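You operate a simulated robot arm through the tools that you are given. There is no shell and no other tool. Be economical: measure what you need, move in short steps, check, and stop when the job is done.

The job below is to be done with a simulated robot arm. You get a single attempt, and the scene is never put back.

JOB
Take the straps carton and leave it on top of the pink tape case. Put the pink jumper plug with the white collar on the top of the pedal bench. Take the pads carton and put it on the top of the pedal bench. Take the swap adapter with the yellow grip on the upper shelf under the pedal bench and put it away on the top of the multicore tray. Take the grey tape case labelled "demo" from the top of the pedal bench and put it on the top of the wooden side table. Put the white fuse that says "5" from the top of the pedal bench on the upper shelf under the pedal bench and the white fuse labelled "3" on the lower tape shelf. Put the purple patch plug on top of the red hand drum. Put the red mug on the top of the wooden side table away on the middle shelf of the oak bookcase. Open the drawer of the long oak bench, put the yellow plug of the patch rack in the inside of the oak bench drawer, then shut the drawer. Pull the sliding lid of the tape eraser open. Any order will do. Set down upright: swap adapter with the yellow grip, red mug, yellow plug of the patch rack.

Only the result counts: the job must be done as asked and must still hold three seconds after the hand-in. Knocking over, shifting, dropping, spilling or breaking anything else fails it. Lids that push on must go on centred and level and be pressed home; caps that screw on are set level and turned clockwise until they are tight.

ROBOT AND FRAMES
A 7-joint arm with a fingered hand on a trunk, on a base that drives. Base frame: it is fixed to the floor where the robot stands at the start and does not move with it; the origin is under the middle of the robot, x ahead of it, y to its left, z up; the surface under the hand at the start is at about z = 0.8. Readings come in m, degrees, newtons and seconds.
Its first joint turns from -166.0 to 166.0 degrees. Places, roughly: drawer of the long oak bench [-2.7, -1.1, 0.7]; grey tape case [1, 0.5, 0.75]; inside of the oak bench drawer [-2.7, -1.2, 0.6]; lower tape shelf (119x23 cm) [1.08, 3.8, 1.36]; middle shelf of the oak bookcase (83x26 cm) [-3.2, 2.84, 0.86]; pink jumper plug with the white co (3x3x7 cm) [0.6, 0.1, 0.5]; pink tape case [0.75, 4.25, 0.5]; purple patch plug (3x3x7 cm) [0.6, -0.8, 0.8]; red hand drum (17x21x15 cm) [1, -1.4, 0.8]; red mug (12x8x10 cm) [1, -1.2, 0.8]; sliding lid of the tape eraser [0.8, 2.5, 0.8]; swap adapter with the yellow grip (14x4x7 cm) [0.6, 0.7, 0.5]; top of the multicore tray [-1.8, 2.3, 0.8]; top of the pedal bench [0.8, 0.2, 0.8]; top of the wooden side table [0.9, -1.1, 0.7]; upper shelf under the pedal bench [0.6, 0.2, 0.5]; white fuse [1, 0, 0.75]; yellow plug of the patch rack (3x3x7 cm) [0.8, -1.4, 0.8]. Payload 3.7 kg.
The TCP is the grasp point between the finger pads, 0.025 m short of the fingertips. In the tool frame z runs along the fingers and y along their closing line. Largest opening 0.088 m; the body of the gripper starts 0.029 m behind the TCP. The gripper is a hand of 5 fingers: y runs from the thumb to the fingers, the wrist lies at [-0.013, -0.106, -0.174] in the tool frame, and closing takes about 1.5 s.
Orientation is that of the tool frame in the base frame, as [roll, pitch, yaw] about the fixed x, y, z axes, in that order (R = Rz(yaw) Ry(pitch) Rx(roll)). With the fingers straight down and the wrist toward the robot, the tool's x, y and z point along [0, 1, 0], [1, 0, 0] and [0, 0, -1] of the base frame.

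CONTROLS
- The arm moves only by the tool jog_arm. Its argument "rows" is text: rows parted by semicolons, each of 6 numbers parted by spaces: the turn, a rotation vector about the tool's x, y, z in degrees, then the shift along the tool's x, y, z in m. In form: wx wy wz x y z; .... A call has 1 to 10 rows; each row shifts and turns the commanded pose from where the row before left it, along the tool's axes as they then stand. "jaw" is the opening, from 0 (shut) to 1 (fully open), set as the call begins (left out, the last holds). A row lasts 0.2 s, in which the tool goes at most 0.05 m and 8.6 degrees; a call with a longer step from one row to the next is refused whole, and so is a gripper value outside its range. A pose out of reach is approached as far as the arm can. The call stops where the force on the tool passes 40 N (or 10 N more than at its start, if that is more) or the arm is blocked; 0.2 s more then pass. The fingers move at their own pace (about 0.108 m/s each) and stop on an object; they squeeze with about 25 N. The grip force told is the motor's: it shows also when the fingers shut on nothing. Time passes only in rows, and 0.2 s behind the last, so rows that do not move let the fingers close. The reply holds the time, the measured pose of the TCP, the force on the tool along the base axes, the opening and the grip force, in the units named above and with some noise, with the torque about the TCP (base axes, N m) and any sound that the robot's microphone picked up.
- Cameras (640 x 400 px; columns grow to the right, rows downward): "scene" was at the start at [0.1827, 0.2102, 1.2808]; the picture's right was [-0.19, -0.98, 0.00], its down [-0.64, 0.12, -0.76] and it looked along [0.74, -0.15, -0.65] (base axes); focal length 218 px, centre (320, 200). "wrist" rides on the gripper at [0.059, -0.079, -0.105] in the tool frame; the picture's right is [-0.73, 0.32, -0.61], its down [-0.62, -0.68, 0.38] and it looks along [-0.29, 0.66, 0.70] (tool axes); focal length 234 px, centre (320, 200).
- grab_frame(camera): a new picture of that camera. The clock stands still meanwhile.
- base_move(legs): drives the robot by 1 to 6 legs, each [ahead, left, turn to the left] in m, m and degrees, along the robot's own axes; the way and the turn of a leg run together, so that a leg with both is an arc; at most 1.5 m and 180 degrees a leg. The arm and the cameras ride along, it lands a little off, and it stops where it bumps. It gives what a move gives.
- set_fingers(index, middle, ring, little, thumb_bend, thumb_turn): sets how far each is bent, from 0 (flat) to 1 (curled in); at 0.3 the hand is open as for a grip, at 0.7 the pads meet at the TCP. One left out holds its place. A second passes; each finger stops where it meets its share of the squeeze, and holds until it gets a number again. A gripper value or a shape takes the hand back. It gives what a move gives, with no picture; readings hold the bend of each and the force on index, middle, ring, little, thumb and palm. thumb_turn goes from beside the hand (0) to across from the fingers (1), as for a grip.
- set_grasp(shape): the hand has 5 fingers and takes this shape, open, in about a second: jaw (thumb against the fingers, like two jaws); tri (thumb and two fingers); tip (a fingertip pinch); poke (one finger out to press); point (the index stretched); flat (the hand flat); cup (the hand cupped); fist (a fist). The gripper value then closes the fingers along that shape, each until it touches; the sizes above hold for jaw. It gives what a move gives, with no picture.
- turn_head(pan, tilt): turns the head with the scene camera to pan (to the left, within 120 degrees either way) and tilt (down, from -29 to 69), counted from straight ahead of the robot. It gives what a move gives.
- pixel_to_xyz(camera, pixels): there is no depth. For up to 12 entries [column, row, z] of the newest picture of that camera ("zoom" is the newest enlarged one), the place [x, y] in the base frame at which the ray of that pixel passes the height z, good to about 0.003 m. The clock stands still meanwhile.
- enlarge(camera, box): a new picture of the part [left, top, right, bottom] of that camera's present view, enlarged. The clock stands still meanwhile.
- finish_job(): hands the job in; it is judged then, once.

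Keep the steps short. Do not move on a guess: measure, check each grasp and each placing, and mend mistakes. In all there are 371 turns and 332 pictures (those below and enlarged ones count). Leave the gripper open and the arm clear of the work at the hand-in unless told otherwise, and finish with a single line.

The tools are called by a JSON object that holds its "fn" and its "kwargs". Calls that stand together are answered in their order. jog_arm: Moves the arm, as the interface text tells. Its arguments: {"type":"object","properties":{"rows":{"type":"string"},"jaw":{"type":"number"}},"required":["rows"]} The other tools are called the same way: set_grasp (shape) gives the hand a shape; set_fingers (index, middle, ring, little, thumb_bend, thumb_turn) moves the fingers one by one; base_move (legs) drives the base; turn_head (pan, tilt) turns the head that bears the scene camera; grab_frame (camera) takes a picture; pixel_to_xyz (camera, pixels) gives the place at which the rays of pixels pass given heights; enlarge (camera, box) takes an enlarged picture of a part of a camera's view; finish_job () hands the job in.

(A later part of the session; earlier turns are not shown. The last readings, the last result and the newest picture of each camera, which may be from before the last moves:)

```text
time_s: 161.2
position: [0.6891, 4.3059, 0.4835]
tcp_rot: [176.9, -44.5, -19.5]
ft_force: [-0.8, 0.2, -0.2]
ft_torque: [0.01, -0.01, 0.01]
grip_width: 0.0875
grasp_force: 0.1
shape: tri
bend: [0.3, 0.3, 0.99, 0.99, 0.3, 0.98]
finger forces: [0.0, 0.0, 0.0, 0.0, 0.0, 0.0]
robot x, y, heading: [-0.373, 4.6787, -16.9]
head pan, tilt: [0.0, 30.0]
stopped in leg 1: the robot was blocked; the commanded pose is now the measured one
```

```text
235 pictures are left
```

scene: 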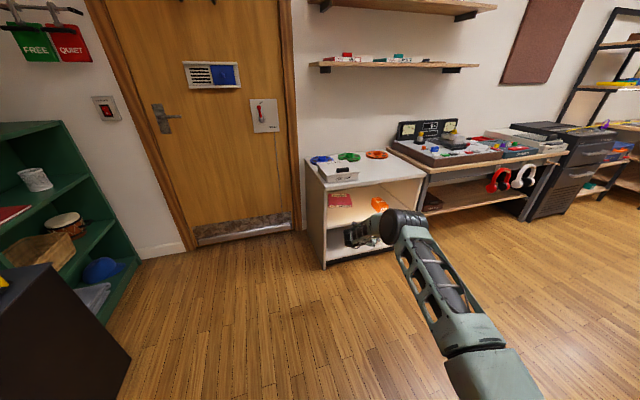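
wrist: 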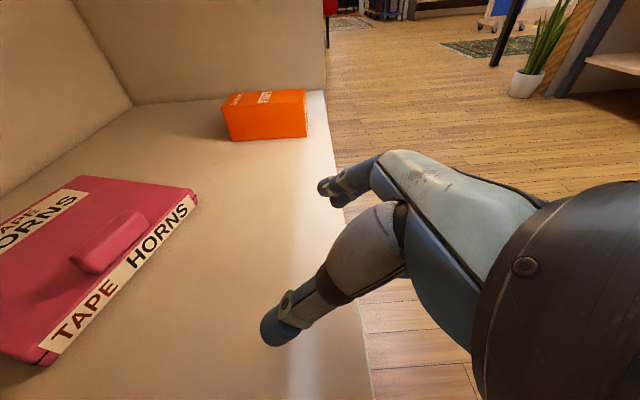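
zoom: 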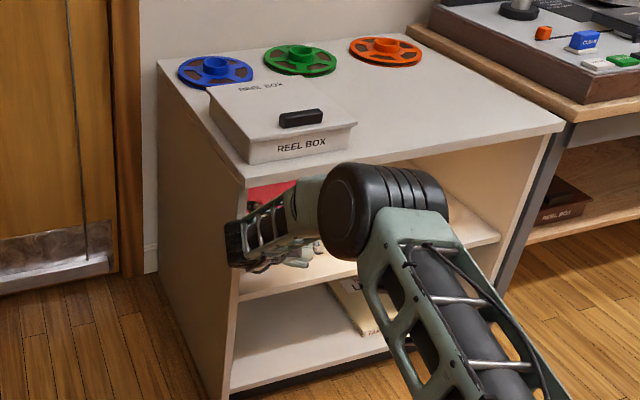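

The wrist catches the left panel. I'll back off, turn the tool to point straight in, and go in along +x so the wrist stays inside the opening.

{"fn": "base_move", "kwargs": {"legs": [[-0.05, -0.06, 0]]}}

{"fn": "jog_arm", "kwargs": {"rows": "5.6 0 -5.6 0 0 0;5.6 0 -5.6 0 0 0;2.8 0 -2.8 0.005 0 -0.005;0 0 0 0 0 0"}}

{"fn": "grab_frame", "kwargs": {"camera": "wrist"}}

```text
time_s: 162.3
position: [0.6232, 4.2621, 0.4829]
tcp_rot: [176.9, -44.6, -19.6]
ft_force: [0.4, -0.9, 0.2]
ft_torque: [0.02, 0.02, 0.04]
grip_width: 0.0879
grasp_force: 0.1
shape: tri
bend: [0.3, 0.3, 0.99, 0.99, 0.3, 0.98]
finger forces: [0.0, 0.0, 0.1, 0.0, 0.1, 0.0]
robot x, y, heading: [-0.4401, 4.6354, -16.9]
head pan, tilt: [0.0, 30.0]
```

```text
time_s: 163.3
position: [0.6226, 4.261, 0.49]
tcp_rot: [177.3, -43.8, -0.1]
ft_force: [-0.1, 0.4, -0.1]
ft_torque: [0.0, -0.01, 0.0]
grip_width: 0.0877
grasp_force: 0.1
shape: tri
bend: [0.3, 0.3, 0.99, 0.99, 0.3, 0.98]
finger forces: [0.1, 0.1, 0.1, 0.0, 0.0, 0.0]
robot x, y, heading: [-0.4368, 4.6383, -16.7]
head pan, tilt: [0.0, 30.0]
```

```text
234 pictures are left
```

wrist: 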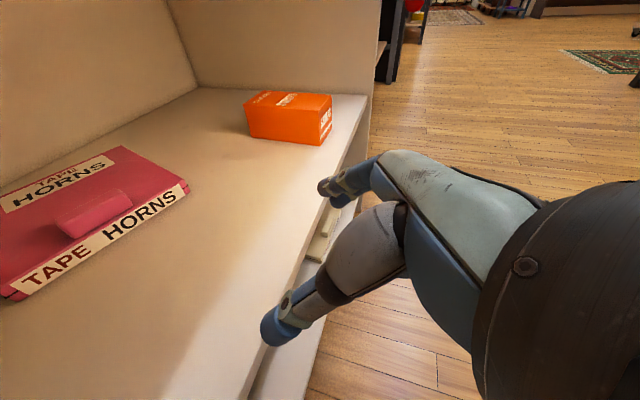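

{"fn": "base_move", "kwargs": {"legs": [[0.163, 0.05, 0]]}}

{"fn": "grab_frame", "kwargs": {"camera": "wrist"}}

{"fn": "enlarge", "kwargs": {"camera": "scene", "box": [260, 150, 500, 300]}}

```text
time_s: 164.8
position: [0.7732, 4.2593, 0.4785]
tcp_rot: [177.3, -42.6, -0.1]
ft_force: [-0.4, -0.5, 0.9]
ft_torque: [-0.03, -0.03, 0.01]
grip_width: 0.0878
grasp_force: 0.1
shape: tri
bend: [0.3, 0.3, 0.99, 0.99, 0.3, 0.98]
finger forces: [0.1, 0.1, 0.1, 0.1, 0.0, 0.0]
robot x, y, heading: [-0.2795, 4.6416, -17.5]
head pan, tilt: [0.0, 30.0]
stopped in leg 1: the robot was blocked; the commanded pose is now the measured one
```

```text
233 pictures are left
```

wrist: 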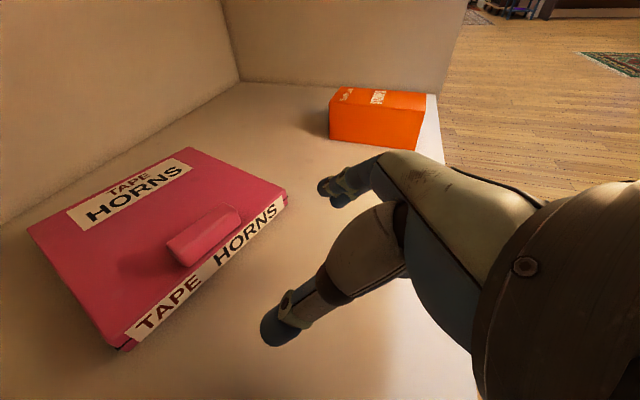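

```text
2.67 times, centred on (380, 225) of scene
```

zoom: 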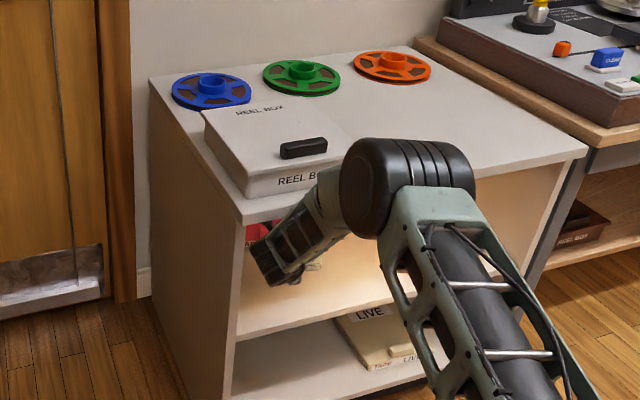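

{"fn": "base_move", "kwargs": {"legs": [[-0.04, -0.012, 0]]}}

{"fn": "jog_arm", "kwargs": {"rows": "0 7.5 0 0 0 0;0 7.5 0 0 0 0;0 7.5 0 0.004 0 0;0 0 0 0 0 0"}}

{"fn": "base_move", "kwargs": {"legs": [[0.12, 0.036, 0]]}}

{"fn": "grab_frame", "kwargs": {"camera": "wrist"}}

{"fn": "enlarge", "kwargs": {"camera": "scene", "box": [260, 150, 500, 300]}}

```text
time_s: 165.7
position: [0.7334, 4.2603, 0.4788]
tcp_rot: [177.4, -42.6, -0.3]
ft_force: [0.4, 0.2, -0.4]
ft_torque: [-0.01, 0.0, 0.03]
grip_width: 0.0877
grasp_force: 0.1
shape: tri
bend: [0.3, 0.3, 0.99, 0.99, 0.3, 0.98]
finger forces: [0.0, 0.0, 0.1, 0.0, 0.0, 0.0]
robot x, y, heading: [-0.3195, 4.639, -17.0]
head pan, tilt: [0.0, 30.0]
```

```text
time_s: 166.7
position: [0.7351, 4.26, 0.4835]
tcp_rot: [175.8, -65.1, 1.8]
ft_force: [-0.5, -0.3, -0.1]
ft_torque: [0.05, 0.0, 0.01]
grip_width: 0.0876
grasp_force: 0.1
shape: tri
bend: [0.3, 0.3, 0.99, 0.99, 0.3, 0.98]
finger forces: [0.1, 0.0, 0.0, 0.1, 0.0, 0.1]
robot x, y, heading: [-0.3196, 4.6347, -16.8]
head pan, tilt: [0.0, 30.0]
```

```text
time_s: 167.9
position: [0.8227, 4.2587, 0.4684]
tcp_rot: [176.3, -63.4, 1.2]
ft_force: [0.5, 0.0, -0.1]
ft_torque: [-0.01, 0.02, -0.01]
grip_width: 0.0882
grasp_force: 0.0
shape: tri
bend: [0.3, 0.3, 0.99, 0.99, 0.3, 0.98]
finger forces: [0.0, 0.1, 0.0, 0.0, 0.1, 0.0]
robot x, y, heading: [-0.219, 4.6398, -17.1]
head pan, tilt: [0.0, 30.0]
stopped in leg 1: the robot was blocked; the commanded pose is now the measured one
```

```text
231 pictures are left
```

wrist: 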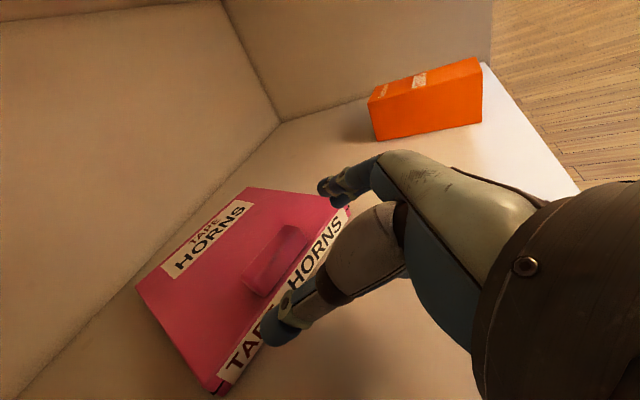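

```text
2.67 times, centred on (380, 225) of scene
```

zoom: 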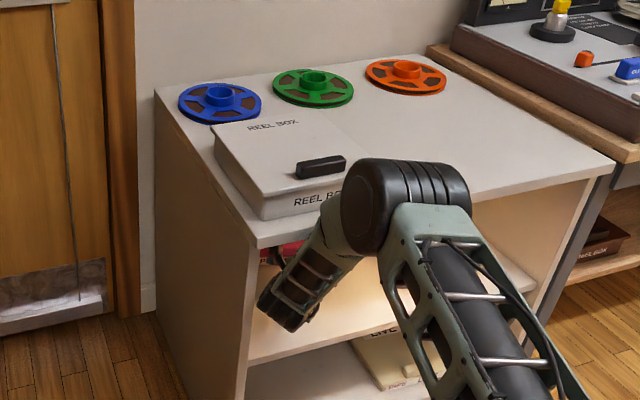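

{"fn": "jog_arm", "kwargs": {"rows": "0 2 0 0.006 0 0.011;0 2 0 0.006 0 0.011;0 0 0 0.004 0 0.008;0 0 0 0 0 0"}}

{"fn": "grab_frame", "kwargs": {"camera": "wrist"}}

```text
time_s: 168.9
position: [0.8417, 4.2552, 0.4676]
tcp_rot: [176.1, -66.7, 1.3]
ft_force: [-0.7, -0.7, -0.7]
ft_torque: [-0.01, 0.05, -0.02]
grip_width: 0.0876
grasp_force: 0.2
shape: tri
bend: [0.3, 0.3, 0.99, 0.99, 0.3, 0.98]
finger forces: [0.0, 0.0, 0.0, 0.0, 0.1, 0.1]
robot x, y, heading: [-0.2219, 4.6385, -16.8]
head pan, tilt: [0.0, 30.0]
```

```text
229 pictures are left
```

wrist: 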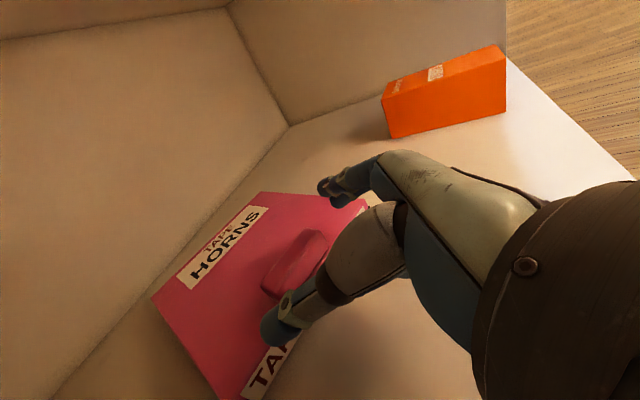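

{"fn": "jog_arm", "kwargs": {"rows": "0 0 0 0.003 0 0.007;0 0 0 -0.006 0 0.0025;0 0 0 0 0 0"}}

{"fn": "jog_arm", "kwargs": {"rows": "0 0 0 0 0 0;0 0 0 0 0 0;0 0 0 0 0 0;0 0 0 0 0 0;0 0 0 0 0 0", "jaw": 0}}

{"fn": "grab_frame", "kwargs": {"camera": "wrist"}}

```text
time_s: 169.7
position: [0.8495, 4.2533, 0.462]
tcp_rot: [176.2, -66.8, 1.2]
ft_force: [0.4, -0.4, -0.2]
ft_torque: [-0.03, -0.02, 0.02]
grip_width: 0.0879
grasp_force: 0.1
shape: tri
bend: [0.3, 0.3, 0.99, 0.99, 0.3, 0.98]
finger forces: [0.1, 0.0, 0.1, 0.0, 0.1, 0.0]
robot x, y, heading: [-0.2269, 4.638, -17.0]
head pan, tilt: [0.0, 30.0]
```

```text
time_s: 170.9
position: [0.8502, 4.2534, 0.4615]
tcp_rot: [176.3, -66.7, 1.2]
ft_force: [-0.7, -0.6, 0.5]
ft_torque: [-0.07, 0.0, -0.05]
grip_width: 0.0001
grasp_force: 25.1
shape: tri
bend: [0.7, 0.51, 1.0, 1.0, 0.74, 1.0]
finger forces: [0.0, 0.1, 0.0, 0.0, 0.1, 0.1]
robot x, y, heading: [-0.2244, 4.6412, -16.8]
head pan, tilt: [0.0, 30.0]
```

```text
228 pictures are left
```

wrist: 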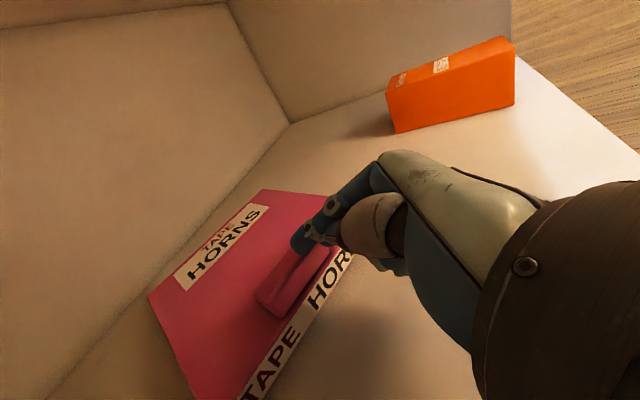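

The fingers closed above the bump. I'll use the closed fingertips as a hook: lift, go 3 cm deeper and a bit left, press down behind the bump, and pull.

{"fn": "jog_arm", "kwargs": {"rows": "0 0 0 0.018 0 -0.007;0 0 0 0.01 -0.006 0.017;0 1.5 0 0.008 -0.006 0.016;0 1.5 0 0.004 -0.003 0.01;0 0 0 0 0 0"}}

{"fn": "grab_frame", "kwargs": {"camera": "wrist"}}

```text
time_s: 172.3
position: [0.8754, 4.2493, 0.4617]
tcp_rot: [176.4, -68.2, 0.5]
ft_force: [4.4, 2.0, 18.1]
ft_torque: [-0.37, -0.36, 0.07]
grip_width: 0.0002
grasp_force: 24.6
shape: tri
bend: [0.7, 0.49, 1.0, 1.0, 0.75, 1.0]
finger forces: [0.1, 26.0, 0.0, 0.0, 0.0, 0.1]
robot x, y, heading: [-0.2421, 4.634, -18.0]
head pan, tilt: [0.0, 30.0]
stopped in row 5: the arm was blocked; the commanded pose is now the measured one
```

```text
227 pictures are left
```

wrist: 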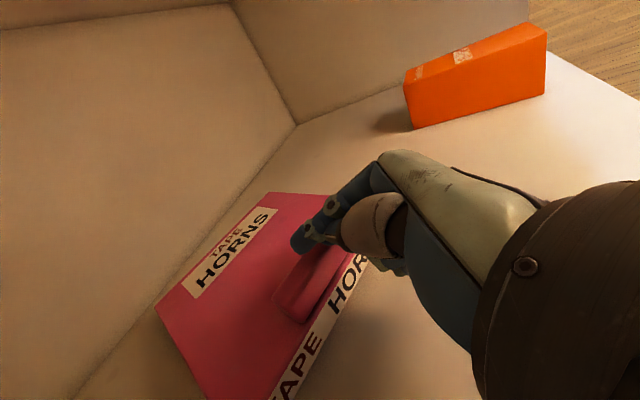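

{"fn": "base_move", "kwargs": {"legs": [[-0.08, -0.024, 0]]}}

{"fn": "grab_frame", "kwargs": {"camera": "wrist"}}

```text
time_s: 173.3
position: [0.7928, 4.2534, 0.4593]
tcp_rot: [176.8, -67.9, 0.1]
ft_force: [0.5, 0.3, 0.2]
ft_torque: [-0.03, 0.0, 0.02]
grip_width: 0.0001
grasp_force: 25.0
shape: tri
bend: [0.7, 0.5, 1.0, 1.0, 0.74, 1.0]
finger forces: [0.1, 0.0, 0.0, 0.0, 0.1, 0.0]
robot x, y, heading: [-0.3209, 4.6358, -17.8]
head pan, tilt: [0.0, 30.0]
```

```text
226 pictures are left
```

wrist: 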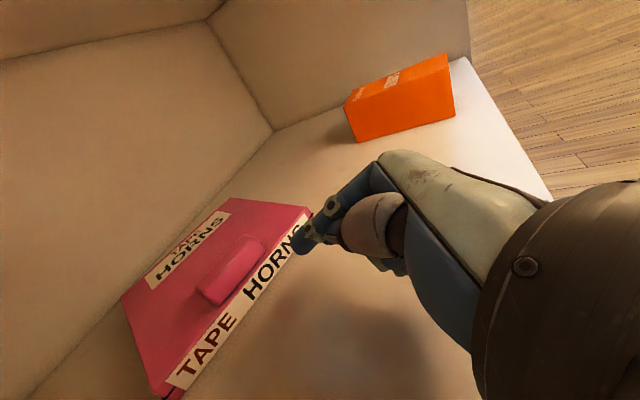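

{"fn": "pixel_to_xyz", "kwargs": {"camera": "wrist", "pixels": [[311, 213, 0.44], [158, 392, 0.44], [222, 198, 0.44], [122, 300, 0.44], [205, 285, 0.455], [258, 240, 0.455], [300, 240, 0.45]]}}

```text
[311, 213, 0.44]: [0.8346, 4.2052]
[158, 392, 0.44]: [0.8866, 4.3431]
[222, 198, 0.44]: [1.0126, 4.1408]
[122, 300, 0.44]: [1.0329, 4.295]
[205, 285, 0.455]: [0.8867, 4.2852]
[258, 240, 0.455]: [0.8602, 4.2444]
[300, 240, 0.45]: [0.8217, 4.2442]
```

The case hasn't moved back; the tips slid over. I'll retry gripping the bump at its two ends, lower this time and centred at y≈4.265.

{"fn": "jog_arm", "kwargs": {"rows": "0 0 0 0.028 -0.006 -0.011;0 0 0 0 -0.006 0;0 0 0 0 0 0;0 0 0 0 0 0", "jaw": 1}}

{"fn": "base_move", "kwargs": {"legs": [[0.068, 0.021, 0]]}}

{"fn": "jog_arm", "kwargs": {"rows": "0 0 0 -0.02 0 0.008;0 0 0 -0.009 0 0.004;0 0 0 -0.005 0 0.002;0 0 0 -0.004 0 0.002;0 0 0 0 0 0"}}

{"fn": "grab_frame", "kwargs": {"camera": "wrist"}}

```text
time_s: 174.3
position: [0.793, 4.2663, 0.4887]
tcp_rot: [176.5, -68.0, 0.2]
ft_force: [-0.4, -0.5, 0.9]
ft_torque: [-0.02, 0.01, -0.01]
grip_width: 0.0878
grasp_force: 0.0
shape: tri
bend: [0.3, 0.3, 0.99, 0.99, 0.3, 0.98]
finger forces: [0.1, 0.0, 0.1, 0.0, 0.0, 0.1]
robot x, y, heading: [-0.3189, 4.6382, -17.7]
head pan, tilt: [0.0, 30.0]
```

```text
time_s: 175.5
position: [0.8556, 4.2662, 0.4766]
tcp_rot: [177.0, -67.1, 0.1]
ft_force: [-0.1, 1.3, 0.2]
ft_torque: [-0.01, -0.01, 0.0]
grip_width: 0.0879
grasp_force: 0.0
shape: tri
bend: [0.3, 0.3, 0.99, 0.99, 0.3, 0.98]
finger forces: [0.0, 0.1, 0.0, 0.1, 0.0, 0.0]
robot x, y, heading: [-0.2486, 4.6388, -17.8]
head pan, tilt: [0.0, 30.0]
stopped in leg 1: the robot was blocked; the commanded pose is now the measured one
```

```text
time_s: 176.7
position: [0.8553, 4.2634, 0.4369]
tcp_rot: [176.9, -67.1, 0.1]
ft_force: [-2.1, 0.8, 7.2]
ft_torque: [-0.38, -0.11, -0.09]
grip_width: 0.0874
grasp_force: 0.1
shape: tri
bend: [0.3, 0.3, 0.99, 0.99, 0.3, 0.98]
finger forces: [0.0, 8.5, 0.0, 0.0, 0.0, 0.0]
robot x, y, heading: [-0.2492, 4.6413, -18.2]
head pan, tilt: [0.0, 30.0]
```

```text
225 pictures are left
```

wrist: 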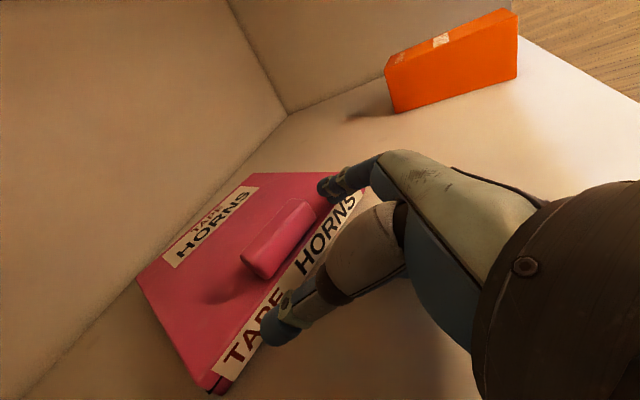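

{"fn": "jog_arm", "kwargs": {"rows": "0 0 0 0.008 -0.003 0.007;0 0 0 0.004 0 0.012;0 0 0 -0.003 0 0.001;0 0 0 0 0 0"}}

{"fn": "jog_arm", "kwargs": {"rows": "0 0 0 0 0 0;0 0 0 0 0 0;0 0 0 0 0 0;0 0 0 0 0 0;0 0 0 0 0 0", "jaw": 0}}

{"fn": "grab_frame", "kwargs": {"camera": "wrist"}}

```text
time_s: 177.7
position: [0.8783, 4.2672, 0.4371]
tcp_rot: [176.9, -67.1, 0.1]
ft_force: [-1.9, 1.2, 7.3]
ft_torque: [-0.43, -0.09, -0.1]
grip_width: 0.088
grasp_force: 0.1
shape: tri
bend: [0.3, 0.3, 0.99, 0.99, 0.3, 0.98]
finger forces: [0.3, 7.9, 0.0, 0.1, 0.0, 0.1]
robot x, y, heading: [-0.2535, 4.6383, -18.1]
head pan, tilt: [0.0, 30.0]
```

```text
time_s: 178.9
position: [0.8782, 4.2667, 0.4399]
tcp_rot: [176.7, -67.3, 0.2]
ft_force: [-3.5, -6.9, 26.1]
ft_torque: [-0.51, -0.48, -0.21]
grip_width: 0.012
grasp_force: 24.5
shape: tri
bend: [0.74, 0.53, 1.0, 1.0, 0.81, 1.0]
finger forces: [10.3, 40.0, 0.0, 0.0, 0.1, 0.1]
robot x, y, heading: [-0.2503, 4.6342, -18.0]
head pan, tilt: [0.0, 30.0]
```

```text
224 pictures are left
```

wrist: 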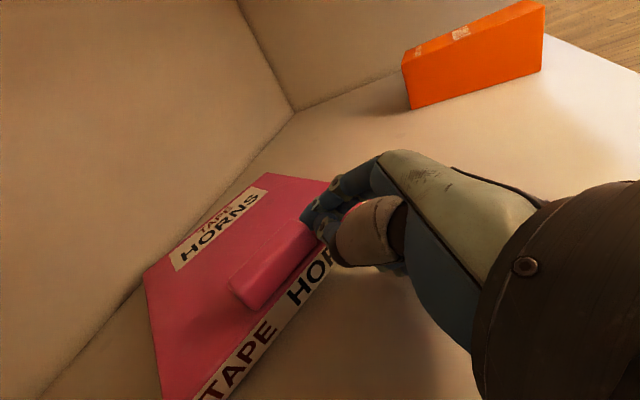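

{"fn": "base_move", "kwargs": {"legs": [[-0.06, -0.018, 0]]}}

{"fn": "grab_frame", "kwargs": {"camera": "wrist"}}

```text
time_s: 179.9
position: [0.8156, 4.2684, 0.4347]
tcp_rot: [177.1, -66.9, -0.1]
ft_force: [-0.9, 0.6, 0.0]
ft_torque: [-0.02, -0.01, 0.01]
grip_width: 0.009
grasp_force: 25.3
shape: tri
bend: [0.75, 0.56, 1.0, 1.0, 0.8, 1.0]
finger forces: [0.0, 0.1, 0.1, 0.1, 0.0, 0.0]
robot x, y, heading: [-0.3137, 4.6417, -17.8]
head pan, tilt: [0.0, 30.0]
```

```text
223 pictures are left
```

wrist: 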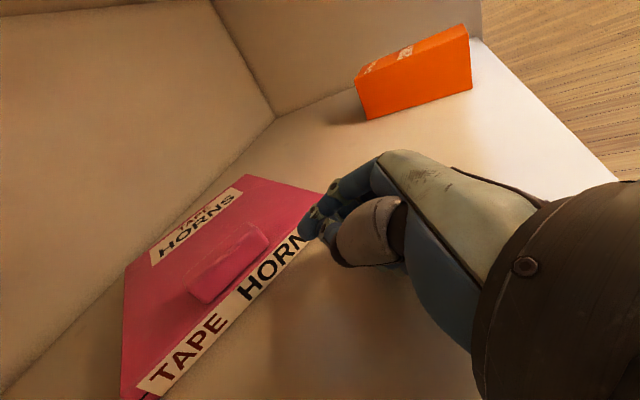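

Lateral hooking doesn't catch. I'll back out and turn the hand so the fingers curl downward with the wrist straight behind, which hooks properly.

{"fn": "jog_arm", "kwargs": {"rows": "0 0 0 0.03 0 -0.012;0 0 0 0 0 0"}}

{"fn": "base_move", "kwargs": {"legs": [[-0.28, -0.02, 0]]}}

{"fn": "jog_arm", "kwargs": {"rows": "0 -7 0 0 0 0;0 -7 0 0 0 0;0 -7 0 0 0 0;0 0 -8.5 0 0 0;0 0 -8.5 0 0 0;0 0 -8.5 0 0 0;0 0 -8.5 0 0 0;0 0 -8.5 0 0 0;0 0 -8.5 0 0 0;0 0 -8.5 0 0 0"}}

{"fn": "jog_arm", "kwargs": {"rows": "0 0 -8.5 0 0 0;0 0 -8.5 0 0 0;0 0 -8.5 0 0 0;0 0 -5 0 0 0;0 0 0 0 0 0", "jaw": 1}}

{"fn": "grab_frame", "kwargs": {"camera": "scene"}}

{"fn": "grab_frame", "kwargs": {"camera": "wrist"}}

```text
time_s: 180.5
position: [0.8161, 4.2698, 0.4686]
tcp_rot: [177.2, -66.8, -0.3]
ft_force: [0.6, -0.4, 0.3]
ft_torque: [-0.02, 0.02, -0.04]
grip_width: 0.009
grasp_force: 25.2
shape: tri
bend: [0.75, 0.56, 1.0, 1.0, 0.8, 1.0]
finger forces: [0.0, 0.0, 0.0, 0.0, 0.0, 0.0]
robot x, y, heading: [-0.3168, 4.641, -18.4]
head pan, tilt: [0.0, 30.0]
```

```text
time_s: 182.4
position: [0.5464, 4.3344, 0.4675]
tcp_rot: [177.2, -66.9, -0.3]
ft_force: [-0.1, 0.1, 0.4]
ft_torque: [-0.02, 0.02, -0.01]
grip_width: 0.0088
grasp_force: 24.9
shape: tri
bend: [0.75, 0.59, 1.0, 1.0, 0.8, 1.0]
finger forces: [0.0, 0.1, 0.0, 0.0, 0.0, 0.1]
robot x, y, heading: [-0.5829, 4.7064, -18.0]
head pan, tilt: [0.0, 30.0]
```

```text
time_s: 184.6
position: [0.5466, 4.3351, 0.4675]
tcp_rot: [137.9, -20.2, 65.0]
ft_force: [0.2, 0.5, 0.2]
ft_torque: [0.01, -0.04, 0.01]
grip_width: 0.0087
grasp_force: 25.7
shape: tri
bend: [0.75, 0.59, 1.0, 1.0, 0.8, 1.0]
finger forces: [0.0, 0.0, 0.0, 0.0, 0.1, 0.0]
robot x, y, heading: [-0.5808, 4.7009, -17.8]
head pan, tilt: [0.0, 30.0]
```

```text
time_s: 185.8
position: [0.546, 4.3365, 0.4685]
tcp_rot: [134.0, 1.2, 87.1]
ft_force: [0.9, 0.6, 0.8]
ft_torque: [-0.02, 0.04, 0.02]
grip_width: 0.0876
grasp_force: 0.0
shape: tri
bend: [0.3, 0.3, 0.99, 0.99, 0.3, 0.98]
finger forces: [0.1, 0.1, 0.0, 0.1, 0.1, 0.1]
robot x, y, heading: [-0.5824, 4.7051, -18.0]
head pan, tilt: [0.0, 30.0]
```

```text
222 pictures are left
```

scene: 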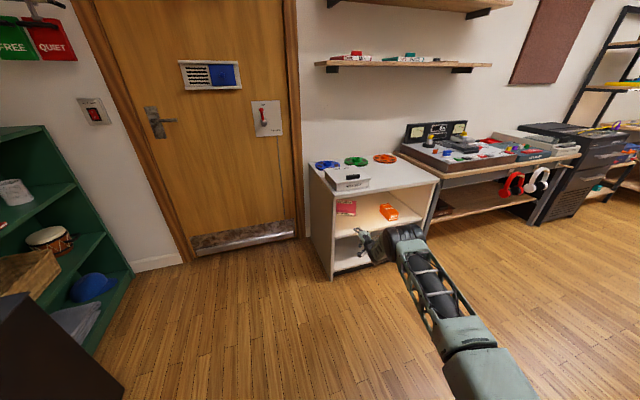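

```text
221 pictures are left
```

wrist: 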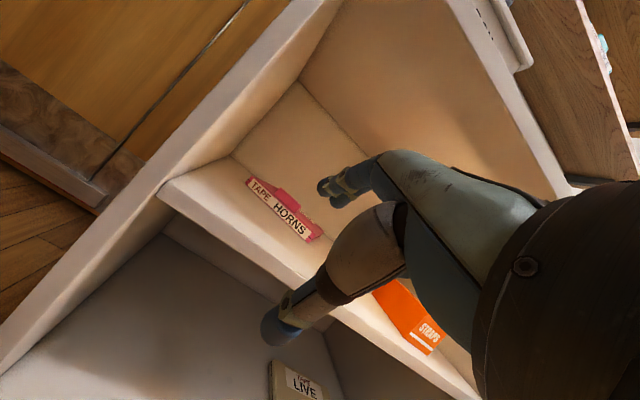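

The elbow now stays low and behind, so this posture suits. I'll shape a hook with index and middle curled and the thumb swung aside.

{"fn": "set_fingers", "kwargs": {"index": 0.68, "middle": 0.68, "ring": 1, "little": 1, "thumb_bend": 0.3, "thumb_turn": 0}}

{"fn": "grab_frame", "kwargs": {"camera": "wrist"}}

```text
time_s: 186.8
position: [0.5471, 4.3353, 0.4675]
tcp_rot: [134.2, 1.2, 87.1]
ft_force: [0.0, -0.8, -0.7]
ft_torque: [0.0, 0.0, 0.0]
grip_width: 0.1009
grasp_force: 0.1
shape: fingers
bend: [0.68, 0.68, 1.0, 1.0, 0.3, 0.0]
finger forces: [0.1, 0.0, 0.0, 0.0, 0.1, 0.0]
robot x, y, heading: [-0.5816, 4.7045, -18.3]
head pan, tilt: [0.0, 30.0]
```

```text
220 pictures are left
```

wrist: 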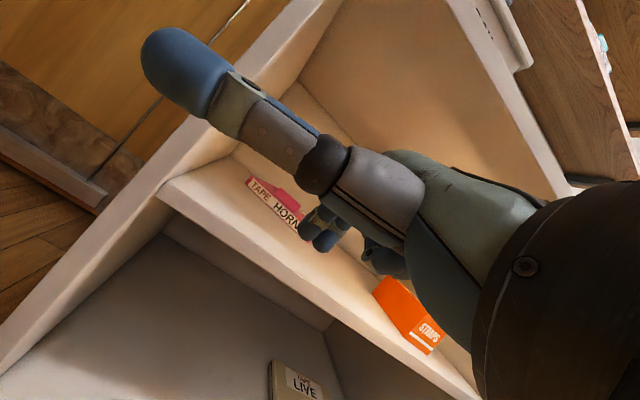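

{"fn": "jog_arm", "kwargs": {"rows": "0 0 0 0 0.014 -0.014;0 0 0 0 0 0"}}

{"fn": "base_move", "kwargs": {"legs": [[0.259, 0.021, 0]]}}

{"fn": "grab_frame", "kwargs": {"camera": "wrist"}}

{"fn": "grab_frame", "kwargs": {"camera": "scene"}}

```text
time_s: 187.4
position: [0.5453, 4.336, 0.4878]
tcp_rot: [134.1, 1.1, 87.2]
ft_force: [0.8, -0.4, -1.3]
ft_torque: [0.0, -0.01, 0.0]
grip_width: 0.1011
grasp_force: 0.1
shape: fingers
bend: [0.68, 0.68, 1.0, 1.0, 0.3, 0.0]
finger forces: [0.0, 0.0, 0.0, 0.1, 0.0, 0.1]
robot x, y, heading: [-0.5841, 4.7062, -18.0]
head pan, tilt: [0.0, 30.0]
```

```text
time_s: 189.3
position: [0.7989, 4.2787, 0.4885]
tcp_rot: [134.1, 1.1, 87.5]
ft_force: [0.5, 0.2, 0.4]
ft_torque: [0.04, -0.03, 0.01]
grip_width: 0.101
grasp_force: 0.0
shape: fingers
bend: [0.68, 0.68, 1.0, 1.0, 0.3, 0.0]
finger forces: [0.0, 0.1, 0.0, 0.1, 0.0, 0.0]
robot x, y, heading: [-0.3284, 4.6523, -17.9]
head pan, tilt: [0.0, 30.0]
```

```text
219 pictures are left
```

wrist: 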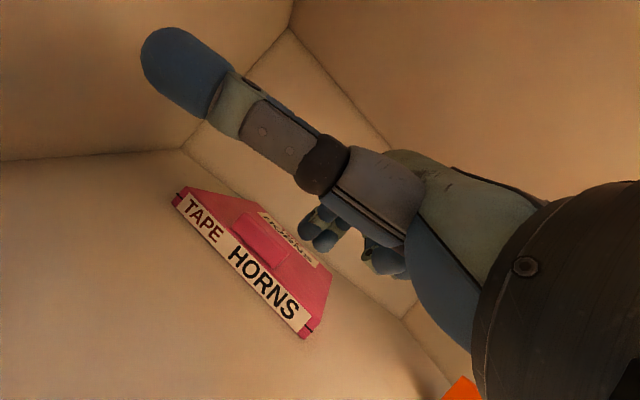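

```text
218 pictures are left
```

scene: 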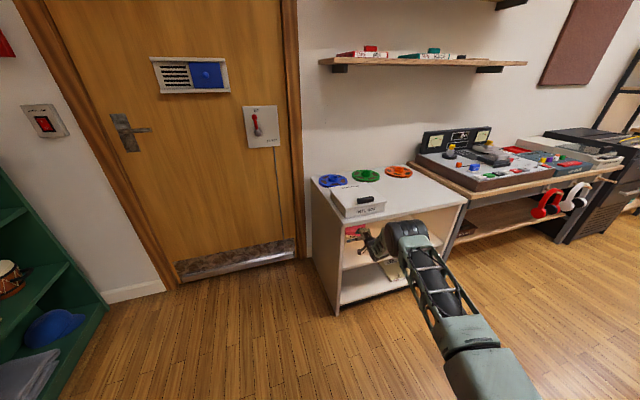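

{"fn": "base_move", "kwargs": {"legs": [[0.095, 0.029, 0]]}}

{"fn": "grab_frame", "kwargs": {"camera": "wrist"}}

```text
time_s: 190.4
position: [0.8893, 4.276, 0.4812]
tcp_rot: [134.8, 1.0, 87.0]
ft_force: [-0.3, 0.6, -0.1]
ft_torque: [-0.02, 0.01, -0.02]
grip_width: 0.1013
grasp_force: 0.1
shape: fingers
bend: [0.68, 0.68, 1.0, 1.0, 0.3, 0.0]
finger forces: [0.0, 0.0, 0.0, 0.0, 0.0, 0.0]
robot x, y, heading: [-0.2316, 4.6435, -18.2]
head pan, tilt: [0.0, 30.0]
```

```text
217 pictures are left
```

wrist: 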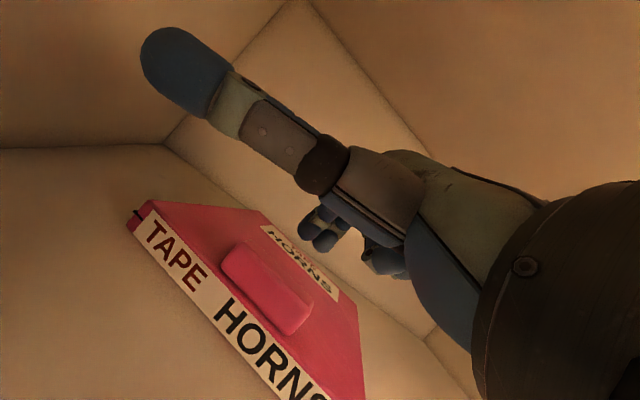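

{"fn": "jog_arm", "kwargs": {"rows": "0 0 0 0 0.0085 0.0085;0 0 0 0 -0.012 0.012;0 0 0 0 0 0"}}

{"fn": "enlarge", "kwargs": {"camera": "wrist", "box": [160, 150, 480, 350]}}

```text
time_s: 191.2
position: [0.903, 4.2757, 0.4604]
tcp_rot: [135.1, 1.0, 87.1]
ft_force: [0.0, 1.6, 0.6]
ft_torque: [0.01, -0.02, 0.04]
grip_width: 0.1011
grasp_force: 0.0
shape: fingers
bend: [0.68, 0.68, 1.0, 1.0, 0.3, 0.0]
finger forces: [0.1, 0.1, 0.1, 0.1, 0.0, 0.1]
robot x, y, heading: [-0.2317, 4.6418, -17.9]
head pan, tilt: [0.0, 30.0]
```

```text
2.00 times, centred on (320, 250) of wrist
```

zoom: 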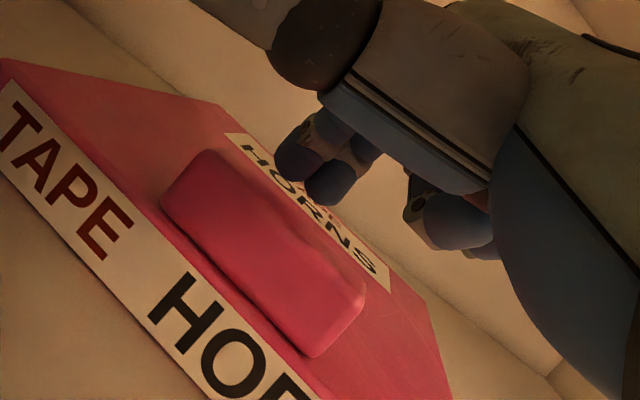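

{"fn": "jog_arm", "kwargs": {"rows": "0 0 0 0 -0.007 0.007;0 0 0 0 -0.004 0.004;0 0 0 0 -0.003 0.003;0 0 0 0 0 0"}}

{"fn": "enlarge", "kwargs": {"camera": "wrist", "box": [160, 150, 480, 350]}}

```text
time_s: 192.2
position: [0.9026, 4.2755, 0.4415]
tcp_rot: [134.9, 1.1, 87.0]
ft_force: [1.5, -1.3, 3.6]
ft_torque: [-0.11, 0.11, 0.03]
grip_width: 0.101
grasp_force: 2.7
shape: fingers
bend: [0.68, 0.68, 1.0, 1.0, 0.3, 0.0]
finger forces: [0.0, 0.0, 6.1, 0.0, 0.0, 0.0]
robot x, y, heading: [-0.2356, 4.6479, -17.9]
head pan, tilt: [0.0, 30.0]
```

```text
2.00 times, centred on (320, 250) of wrist
```

zoom: 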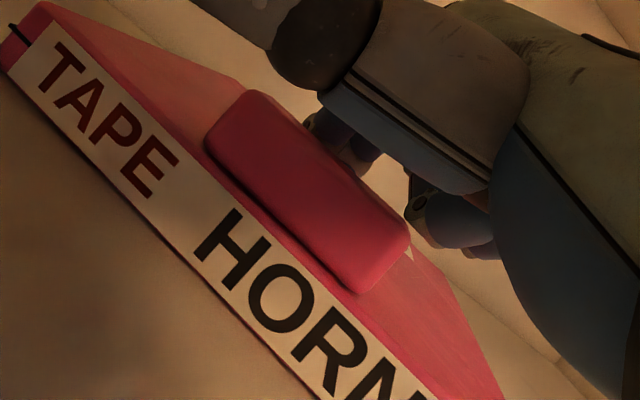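

{"fn": "base_move", "kwargs": {"legs": [[-0.095, -0.031, 0]]}}

{"fn": "grab_frame", "kwargs": {"camera": "wrist"}}

```text
time_s: 193.4
position: [0.8033, 4.2763, 0.4393]
tcp_rot: [135.0, 1.0, 87.2]
ft_force: [-0.9, -0.1, 0.3]
ft_torque: [-0.02, 0.0, -0.02]
grip_width: 0.1013
grasp_force: 0.1
shape: fingers
bend: [0.68, 0.68, 1.0, 1.0, 0.3, 0.0]
finger forces: [0.5, 0.0, 0.0, 0.0, 0.0, 0.0]
robot x, y, heading: [-0.3352, 4.6432, -18.0]
head pan, tilt: [0.0, 30.0]
```

```text
214 pictures are left
```

wrist: 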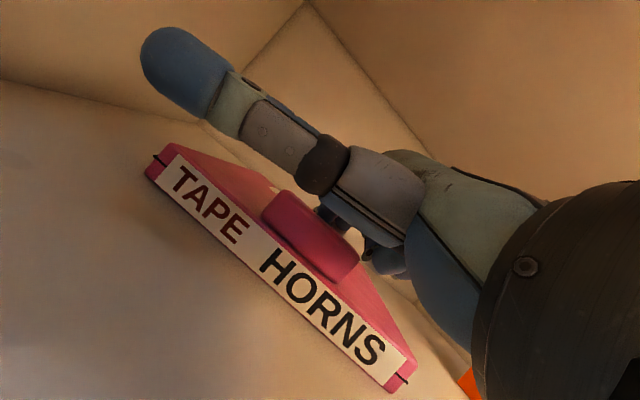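

{"fn": "base_move", "kwargs": {"legs": [[-0.06, -0.02, 0]]}}

{"fn": "grab_frame", "kwargs": {"camera": "wrist"}}

{"fn": "enlarge", "kwargs": {"camera": "scene", "box": [290, 170, 450, 270]}}

```text
time_s: 194.3
position: [0.7415, 4.2735, 0.4399]
tcp_rot: [134.9, 1.0, 87.2]
ft_force: [0.2, 1.0, -0.5]
ft_torque: [0.0, -0.01, 0.03]
grip_width: 0.1013
grasp_force: 0.0
shape: fingers
bend: [0.68, 0.68, 1.0, 1.0, 0.3, 0.0]
finger forces: [0.2, 0.0, 0.0, 0.0, 0.0, 0.1]
robot x, y, heading: [-0.3954, 4.6419, -18.0]
head pan, tilt: [0.0, 30.0]
```

```text
213 pictures are left
```

wrist: 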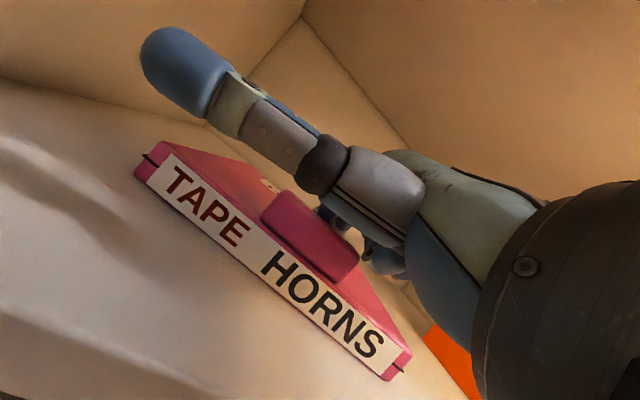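

```text
4.00 times, centred on (370, 220) of scene
```

zoom: 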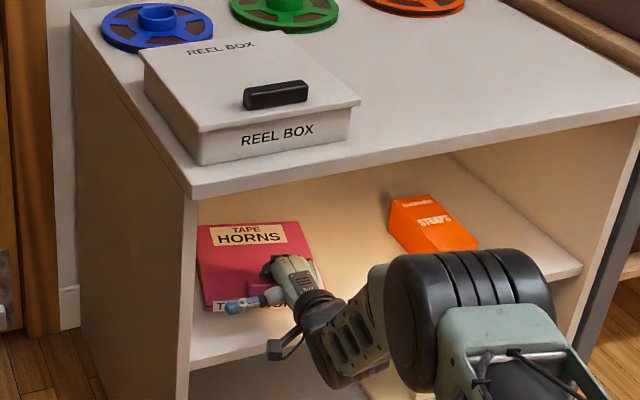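

{"fn": "pixel_to_xyz", "kwargs": {"camera": "wrist", "pixels": [[163, 143, 0.44], [410, 350, 0.44], [135, 175, 0.41], [385, 380, 0.41]]}}

{"fn": "pixel_to_xyz", "kwargs": {"camera": "zoom", "pixels": [[210, 303, 0.44], [197, 227, 0.44], [299, 222, 0.44], [213, 310, 0.41], [388, 200, 0.455], [420, 253, 0.455], [480, 247, 0.455], [207, 303, 0.435]]}}

```text
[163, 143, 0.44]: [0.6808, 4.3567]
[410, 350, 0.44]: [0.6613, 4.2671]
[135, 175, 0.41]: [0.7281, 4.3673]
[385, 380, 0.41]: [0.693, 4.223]
```

```text
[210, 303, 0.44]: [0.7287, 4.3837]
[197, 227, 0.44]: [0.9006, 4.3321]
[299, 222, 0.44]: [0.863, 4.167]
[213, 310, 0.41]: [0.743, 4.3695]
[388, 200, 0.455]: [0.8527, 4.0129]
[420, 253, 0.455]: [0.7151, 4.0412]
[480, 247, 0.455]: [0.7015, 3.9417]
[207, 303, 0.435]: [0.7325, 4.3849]
```

The case is back at about its first place, but still turned about 15°. I'll nudge its right-front corner in with the fist to square it.

{"fn": "jog_arm", "kwargs": {"rows": "0 0 0 0 0.004 0.004;0 0 0 0 0.03 -0.03;0 0 0 0 0 0"}}

{"fn": "base_move", "kwargs": {"legs": [[-0.15, -0.13, 0]]}}

{"fn": "set_grasp", "kwargs": {"shape": "fist"}}

{"fn": "grab_frame", "kwargs": {"camera": "wrist"}}

{"fn": "grab_frame", "kwargs": {"camera": "scene"}}

```text
time_s: 195.2
position: [0.7469, 4.274, 0.4816]
tcp_rot: [135.1, 1.0, 87.2]
ft_force: [-0.2, -0.1, 0.4]
ft_torque: [0.02, 0.02, -0.01]
grip_width: 0.1015
grasp_force: 0.0
shape: fingers
bend: [0.68, 0.68, 1.0, 1.0, 0.3, 0.0]
finger forces: [0.0, 0.0, 0.1, 0.1, 0.1, 0.0]
robot x, y, heading: [-0.3957, 4.6402, -17.9]
head pan, tilt: [0.0, 30.0]
```

```text
time_s: 196.7
position: [0.5654, 4.1921, 0.4823]
tcp_rot: [135.0, 1.0, 86.9]
ft_force: [-0.2, 0.4, 0.4]
ft_torque: [-0.03, -0.02, 0.01]
grip_width: 0.1011
grasp_force: 0.0
shape: fingers
bend: [0.68, 0.68, 1.0, 1.0, 0.3, 0.0]
finger forces: [0.0, 0.0, 0.0, 0.0, 0.1, 0.0]
robot x, y, heading: [-0.5744, 4.5651, -18.0]
head pan, tilt: [0.0, 30.0]
```

```text
time_s: 197.6
position: [0.5663, 4.1925, 0.4806]
tcp_rot: [135.0, 1.0, 87.0]
ft_force: [-0.1, -0.6, -0.5]
ft_torque: [-0.01, 0.0, 0.02]
grip_width: 0.0
grasp_force: 0.1
shape: fist
bend: [1.0, 1.0, 1.0, 1.0, 0.86, 0.85]
finger forces: [0.0, 0.0, 0.0, 0.0, 0.0, 0.0]
robot x, y, heading: [-0.5731, 4.5627, -17.9]
head pan, tilt: [0.0, 30.0]
```

```text
211 pictures are left
```

wrist: 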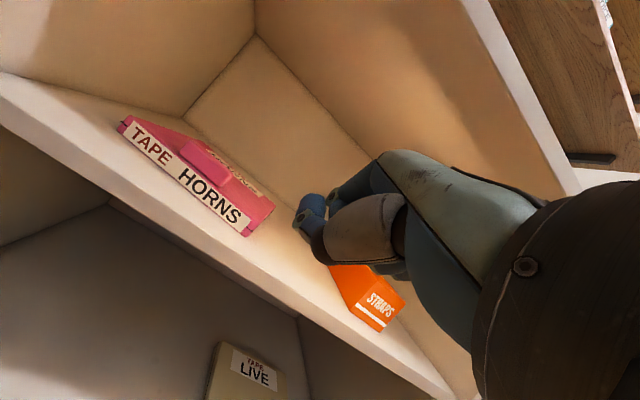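

```text
210 pictures are left
```

scene: 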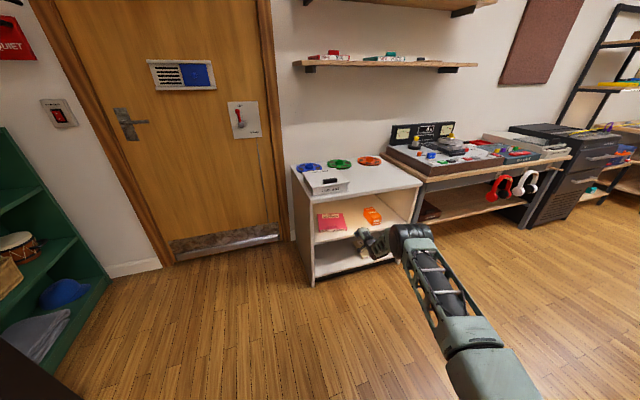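

{"fn": "pixel_to_xyz", "kwargs": {"camera": "wrist", "pixels": [[119, 131, 0.41], [246, 237, 0.41], [127, 116, 0.44], [252, 228, 0.44], [275, 206, 0.44], [335, 268, 0.455], [383, 333, 0.41], [404, 305, 0.41]]}}

{"fn": "enlarge", "kwargs": {"camera": "scene", "box": [280, 150, 440, 290]}}

```text
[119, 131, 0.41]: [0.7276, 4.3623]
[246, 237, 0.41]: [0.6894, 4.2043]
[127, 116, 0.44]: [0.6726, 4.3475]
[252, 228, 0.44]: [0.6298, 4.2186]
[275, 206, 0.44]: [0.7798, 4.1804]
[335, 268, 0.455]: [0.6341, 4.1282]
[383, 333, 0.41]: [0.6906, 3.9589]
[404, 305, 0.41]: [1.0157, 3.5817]
```

```text
2.86 times, centred on (360, 220) of scene
```

zoom: 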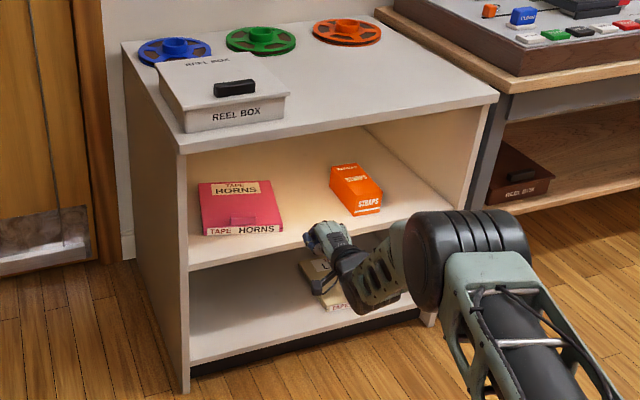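

{"fn": "jog_arm", "kwargs": {"rows": "0 0 0 0 -0.018 0.018;0 0 0 0 0 0"}}

{"fn": "base_move", "kwargs": {"legs": [[0.085, 0.026, 0]]}}

{"fn": "grab_frame", "kwargs": {"camera": "wrist"}}

```text
time_s: 198.2
position: [0.5664, 4.1927, 0.4558]
tcp_rot: [135.0, 1.0, 87.0]
ft_force: [-0.4, 0.7, 0.6]
ft_torque: [-0.01, -0.01, -0.04]
grip_width: 0.0001
grasp_force: 0.1
shape: fist
bend: [1.0, 1.0, 1.0, 1.0, 0.86, 0.85]
finger forces: [0.0, 0.0, 0.1, 0.1, 0.0, 0.0]
robot x, y, heading: [-0.5753, 4.5647, -18.0]
head pan, tilt: [0.0, 30.0]
```

```text
time_s: 199.3
position: [0.6569, 4.1929, 0.4563]
tcp_rot: [135.0, 1.0, 87.2]
ft_force: [-0.7, 0.1, -0.6]
ft_torque: [-0.04, -0.02, 0.0]
grip_width: 0.0002
grasp_force: 0.0
shape: fist
bend: [1.0, 1.0, 1.0, 1.0, 0.86, 0.85]
finger forces: [0.0, 0.1, 0.1, 0.0, 0.0, 0.0]
robot x, y, heading: [-0.4797, 4.5579, -18.1]
head pan, tilt: [0.0, 30.0]
```

```text
208 pictures are left
```

wrist: 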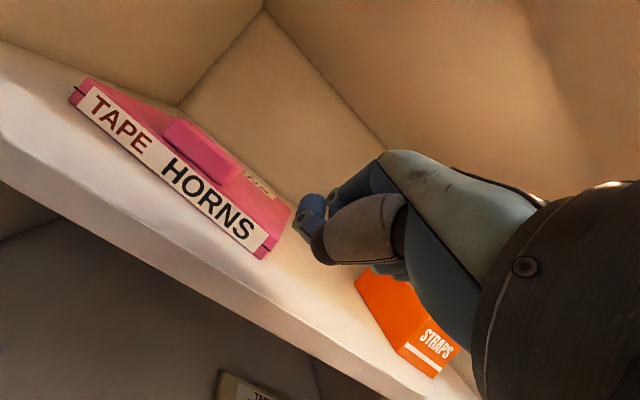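

{"fn": "base_move", "kwargs": {"legs": [[-0.057, 0.012, 0]]}}

{"fn": "jog_arm", "kwargs": {"rows": "0 0 0 0 -0.005 0.005;0 0 0 0 0 0"}}

{"fn": "base_move", "kwargs": {"legs": [[0.067, 0.02, 0]]}}

{"fn": "grab_frame", "kwargs": {"camera": "wrist"}}

```text
time_s: 200.3
position: [0.6073, 4.2233, 0.456]
tcp_rot: [135.0, 1.0, 87.2]
ft_force: [0.3, -0.5, -1.0]
ft_torque: [0.01, 0.0, 0.02]
grip_width: 0.0
grasp_force: 0.1
shape: fist
bend: [1.0, 1.0, 1.0, 1.0, 0.86, 0.85]
finger forces: [0.0, 0.1, 0.0, 0.0, 0.0, 0.0]
robot x, y, heading: [-0.5342, 4.5909, -17.7]
head pan, tilt: [0.0, 30.0]
```

```text
time_s: 200.9
position: [0.6074, 4.223, 0.4483]
tcp_rot: [135.0, 0.9, 87.2]
ft_force: [-0.2, -0.5, -0.1]
ft_torque: [0.01, 0.02, -0.02]
grip_width: 0.0003
grasp_force: 0.0
shape: fist
bend: [1.0, 1.0, 1.0, 1.0, 0.86, 0.85]
finger forces: [0.1, 0.0, 0.0, 0.1, 0.0, 0.0]
robot x, y, heading: [-0.5368, 4.5926, -17.7]
head pan, tilt: [0.0, 30.0]
```

```text
time_s: 201.9
position: [0.6795, 4.2213, 0.4487]
tcp_rot: [134.9, 1.0, 87.1]
ft_force: [1.1, 0.6, 0.8]
ft_torque: [0.01, -0.01, -0.02]
grip_width: 0.0
grasp_force: 0.1
shape: fist
bend: [1.0, 1.0, 1.0, 1.0, 0.86, 0.85]
finger forces: [0.1, 0.0, 0.1, 0.1, 0.1, 0.0]
robot x, y, heading: [-0.4612, 4.5886, -17.9]
head pan, tilt: [0.0, 30.0]
```

```text
207 pictures are left
```

wrist: 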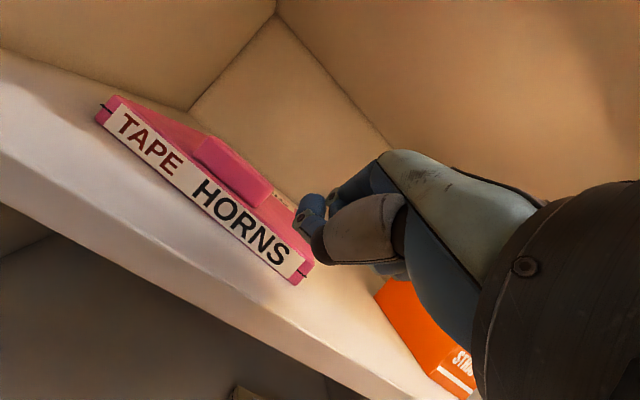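

{"fn": "pixel_to_xyz", "kwargs": {"camera": "wrist", "pixels": [[98, 118, 0.41], [298, 285, 0.41], [112, 96, 0.44], [305, 262, 0.44], [0, 150, 0.41], [200, 268, 0.41], [370, 368, 0.41], [315, 240, 0.44]]}}

```text
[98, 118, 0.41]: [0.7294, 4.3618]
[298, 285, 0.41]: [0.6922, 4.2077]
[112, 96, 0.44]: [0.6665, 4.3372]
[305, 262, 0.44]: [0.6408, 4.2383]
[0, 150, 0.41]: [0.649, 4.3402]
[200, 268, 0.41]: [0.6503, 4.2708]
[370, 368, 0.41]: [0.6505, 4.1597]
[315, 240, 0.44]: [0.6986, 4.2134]
```

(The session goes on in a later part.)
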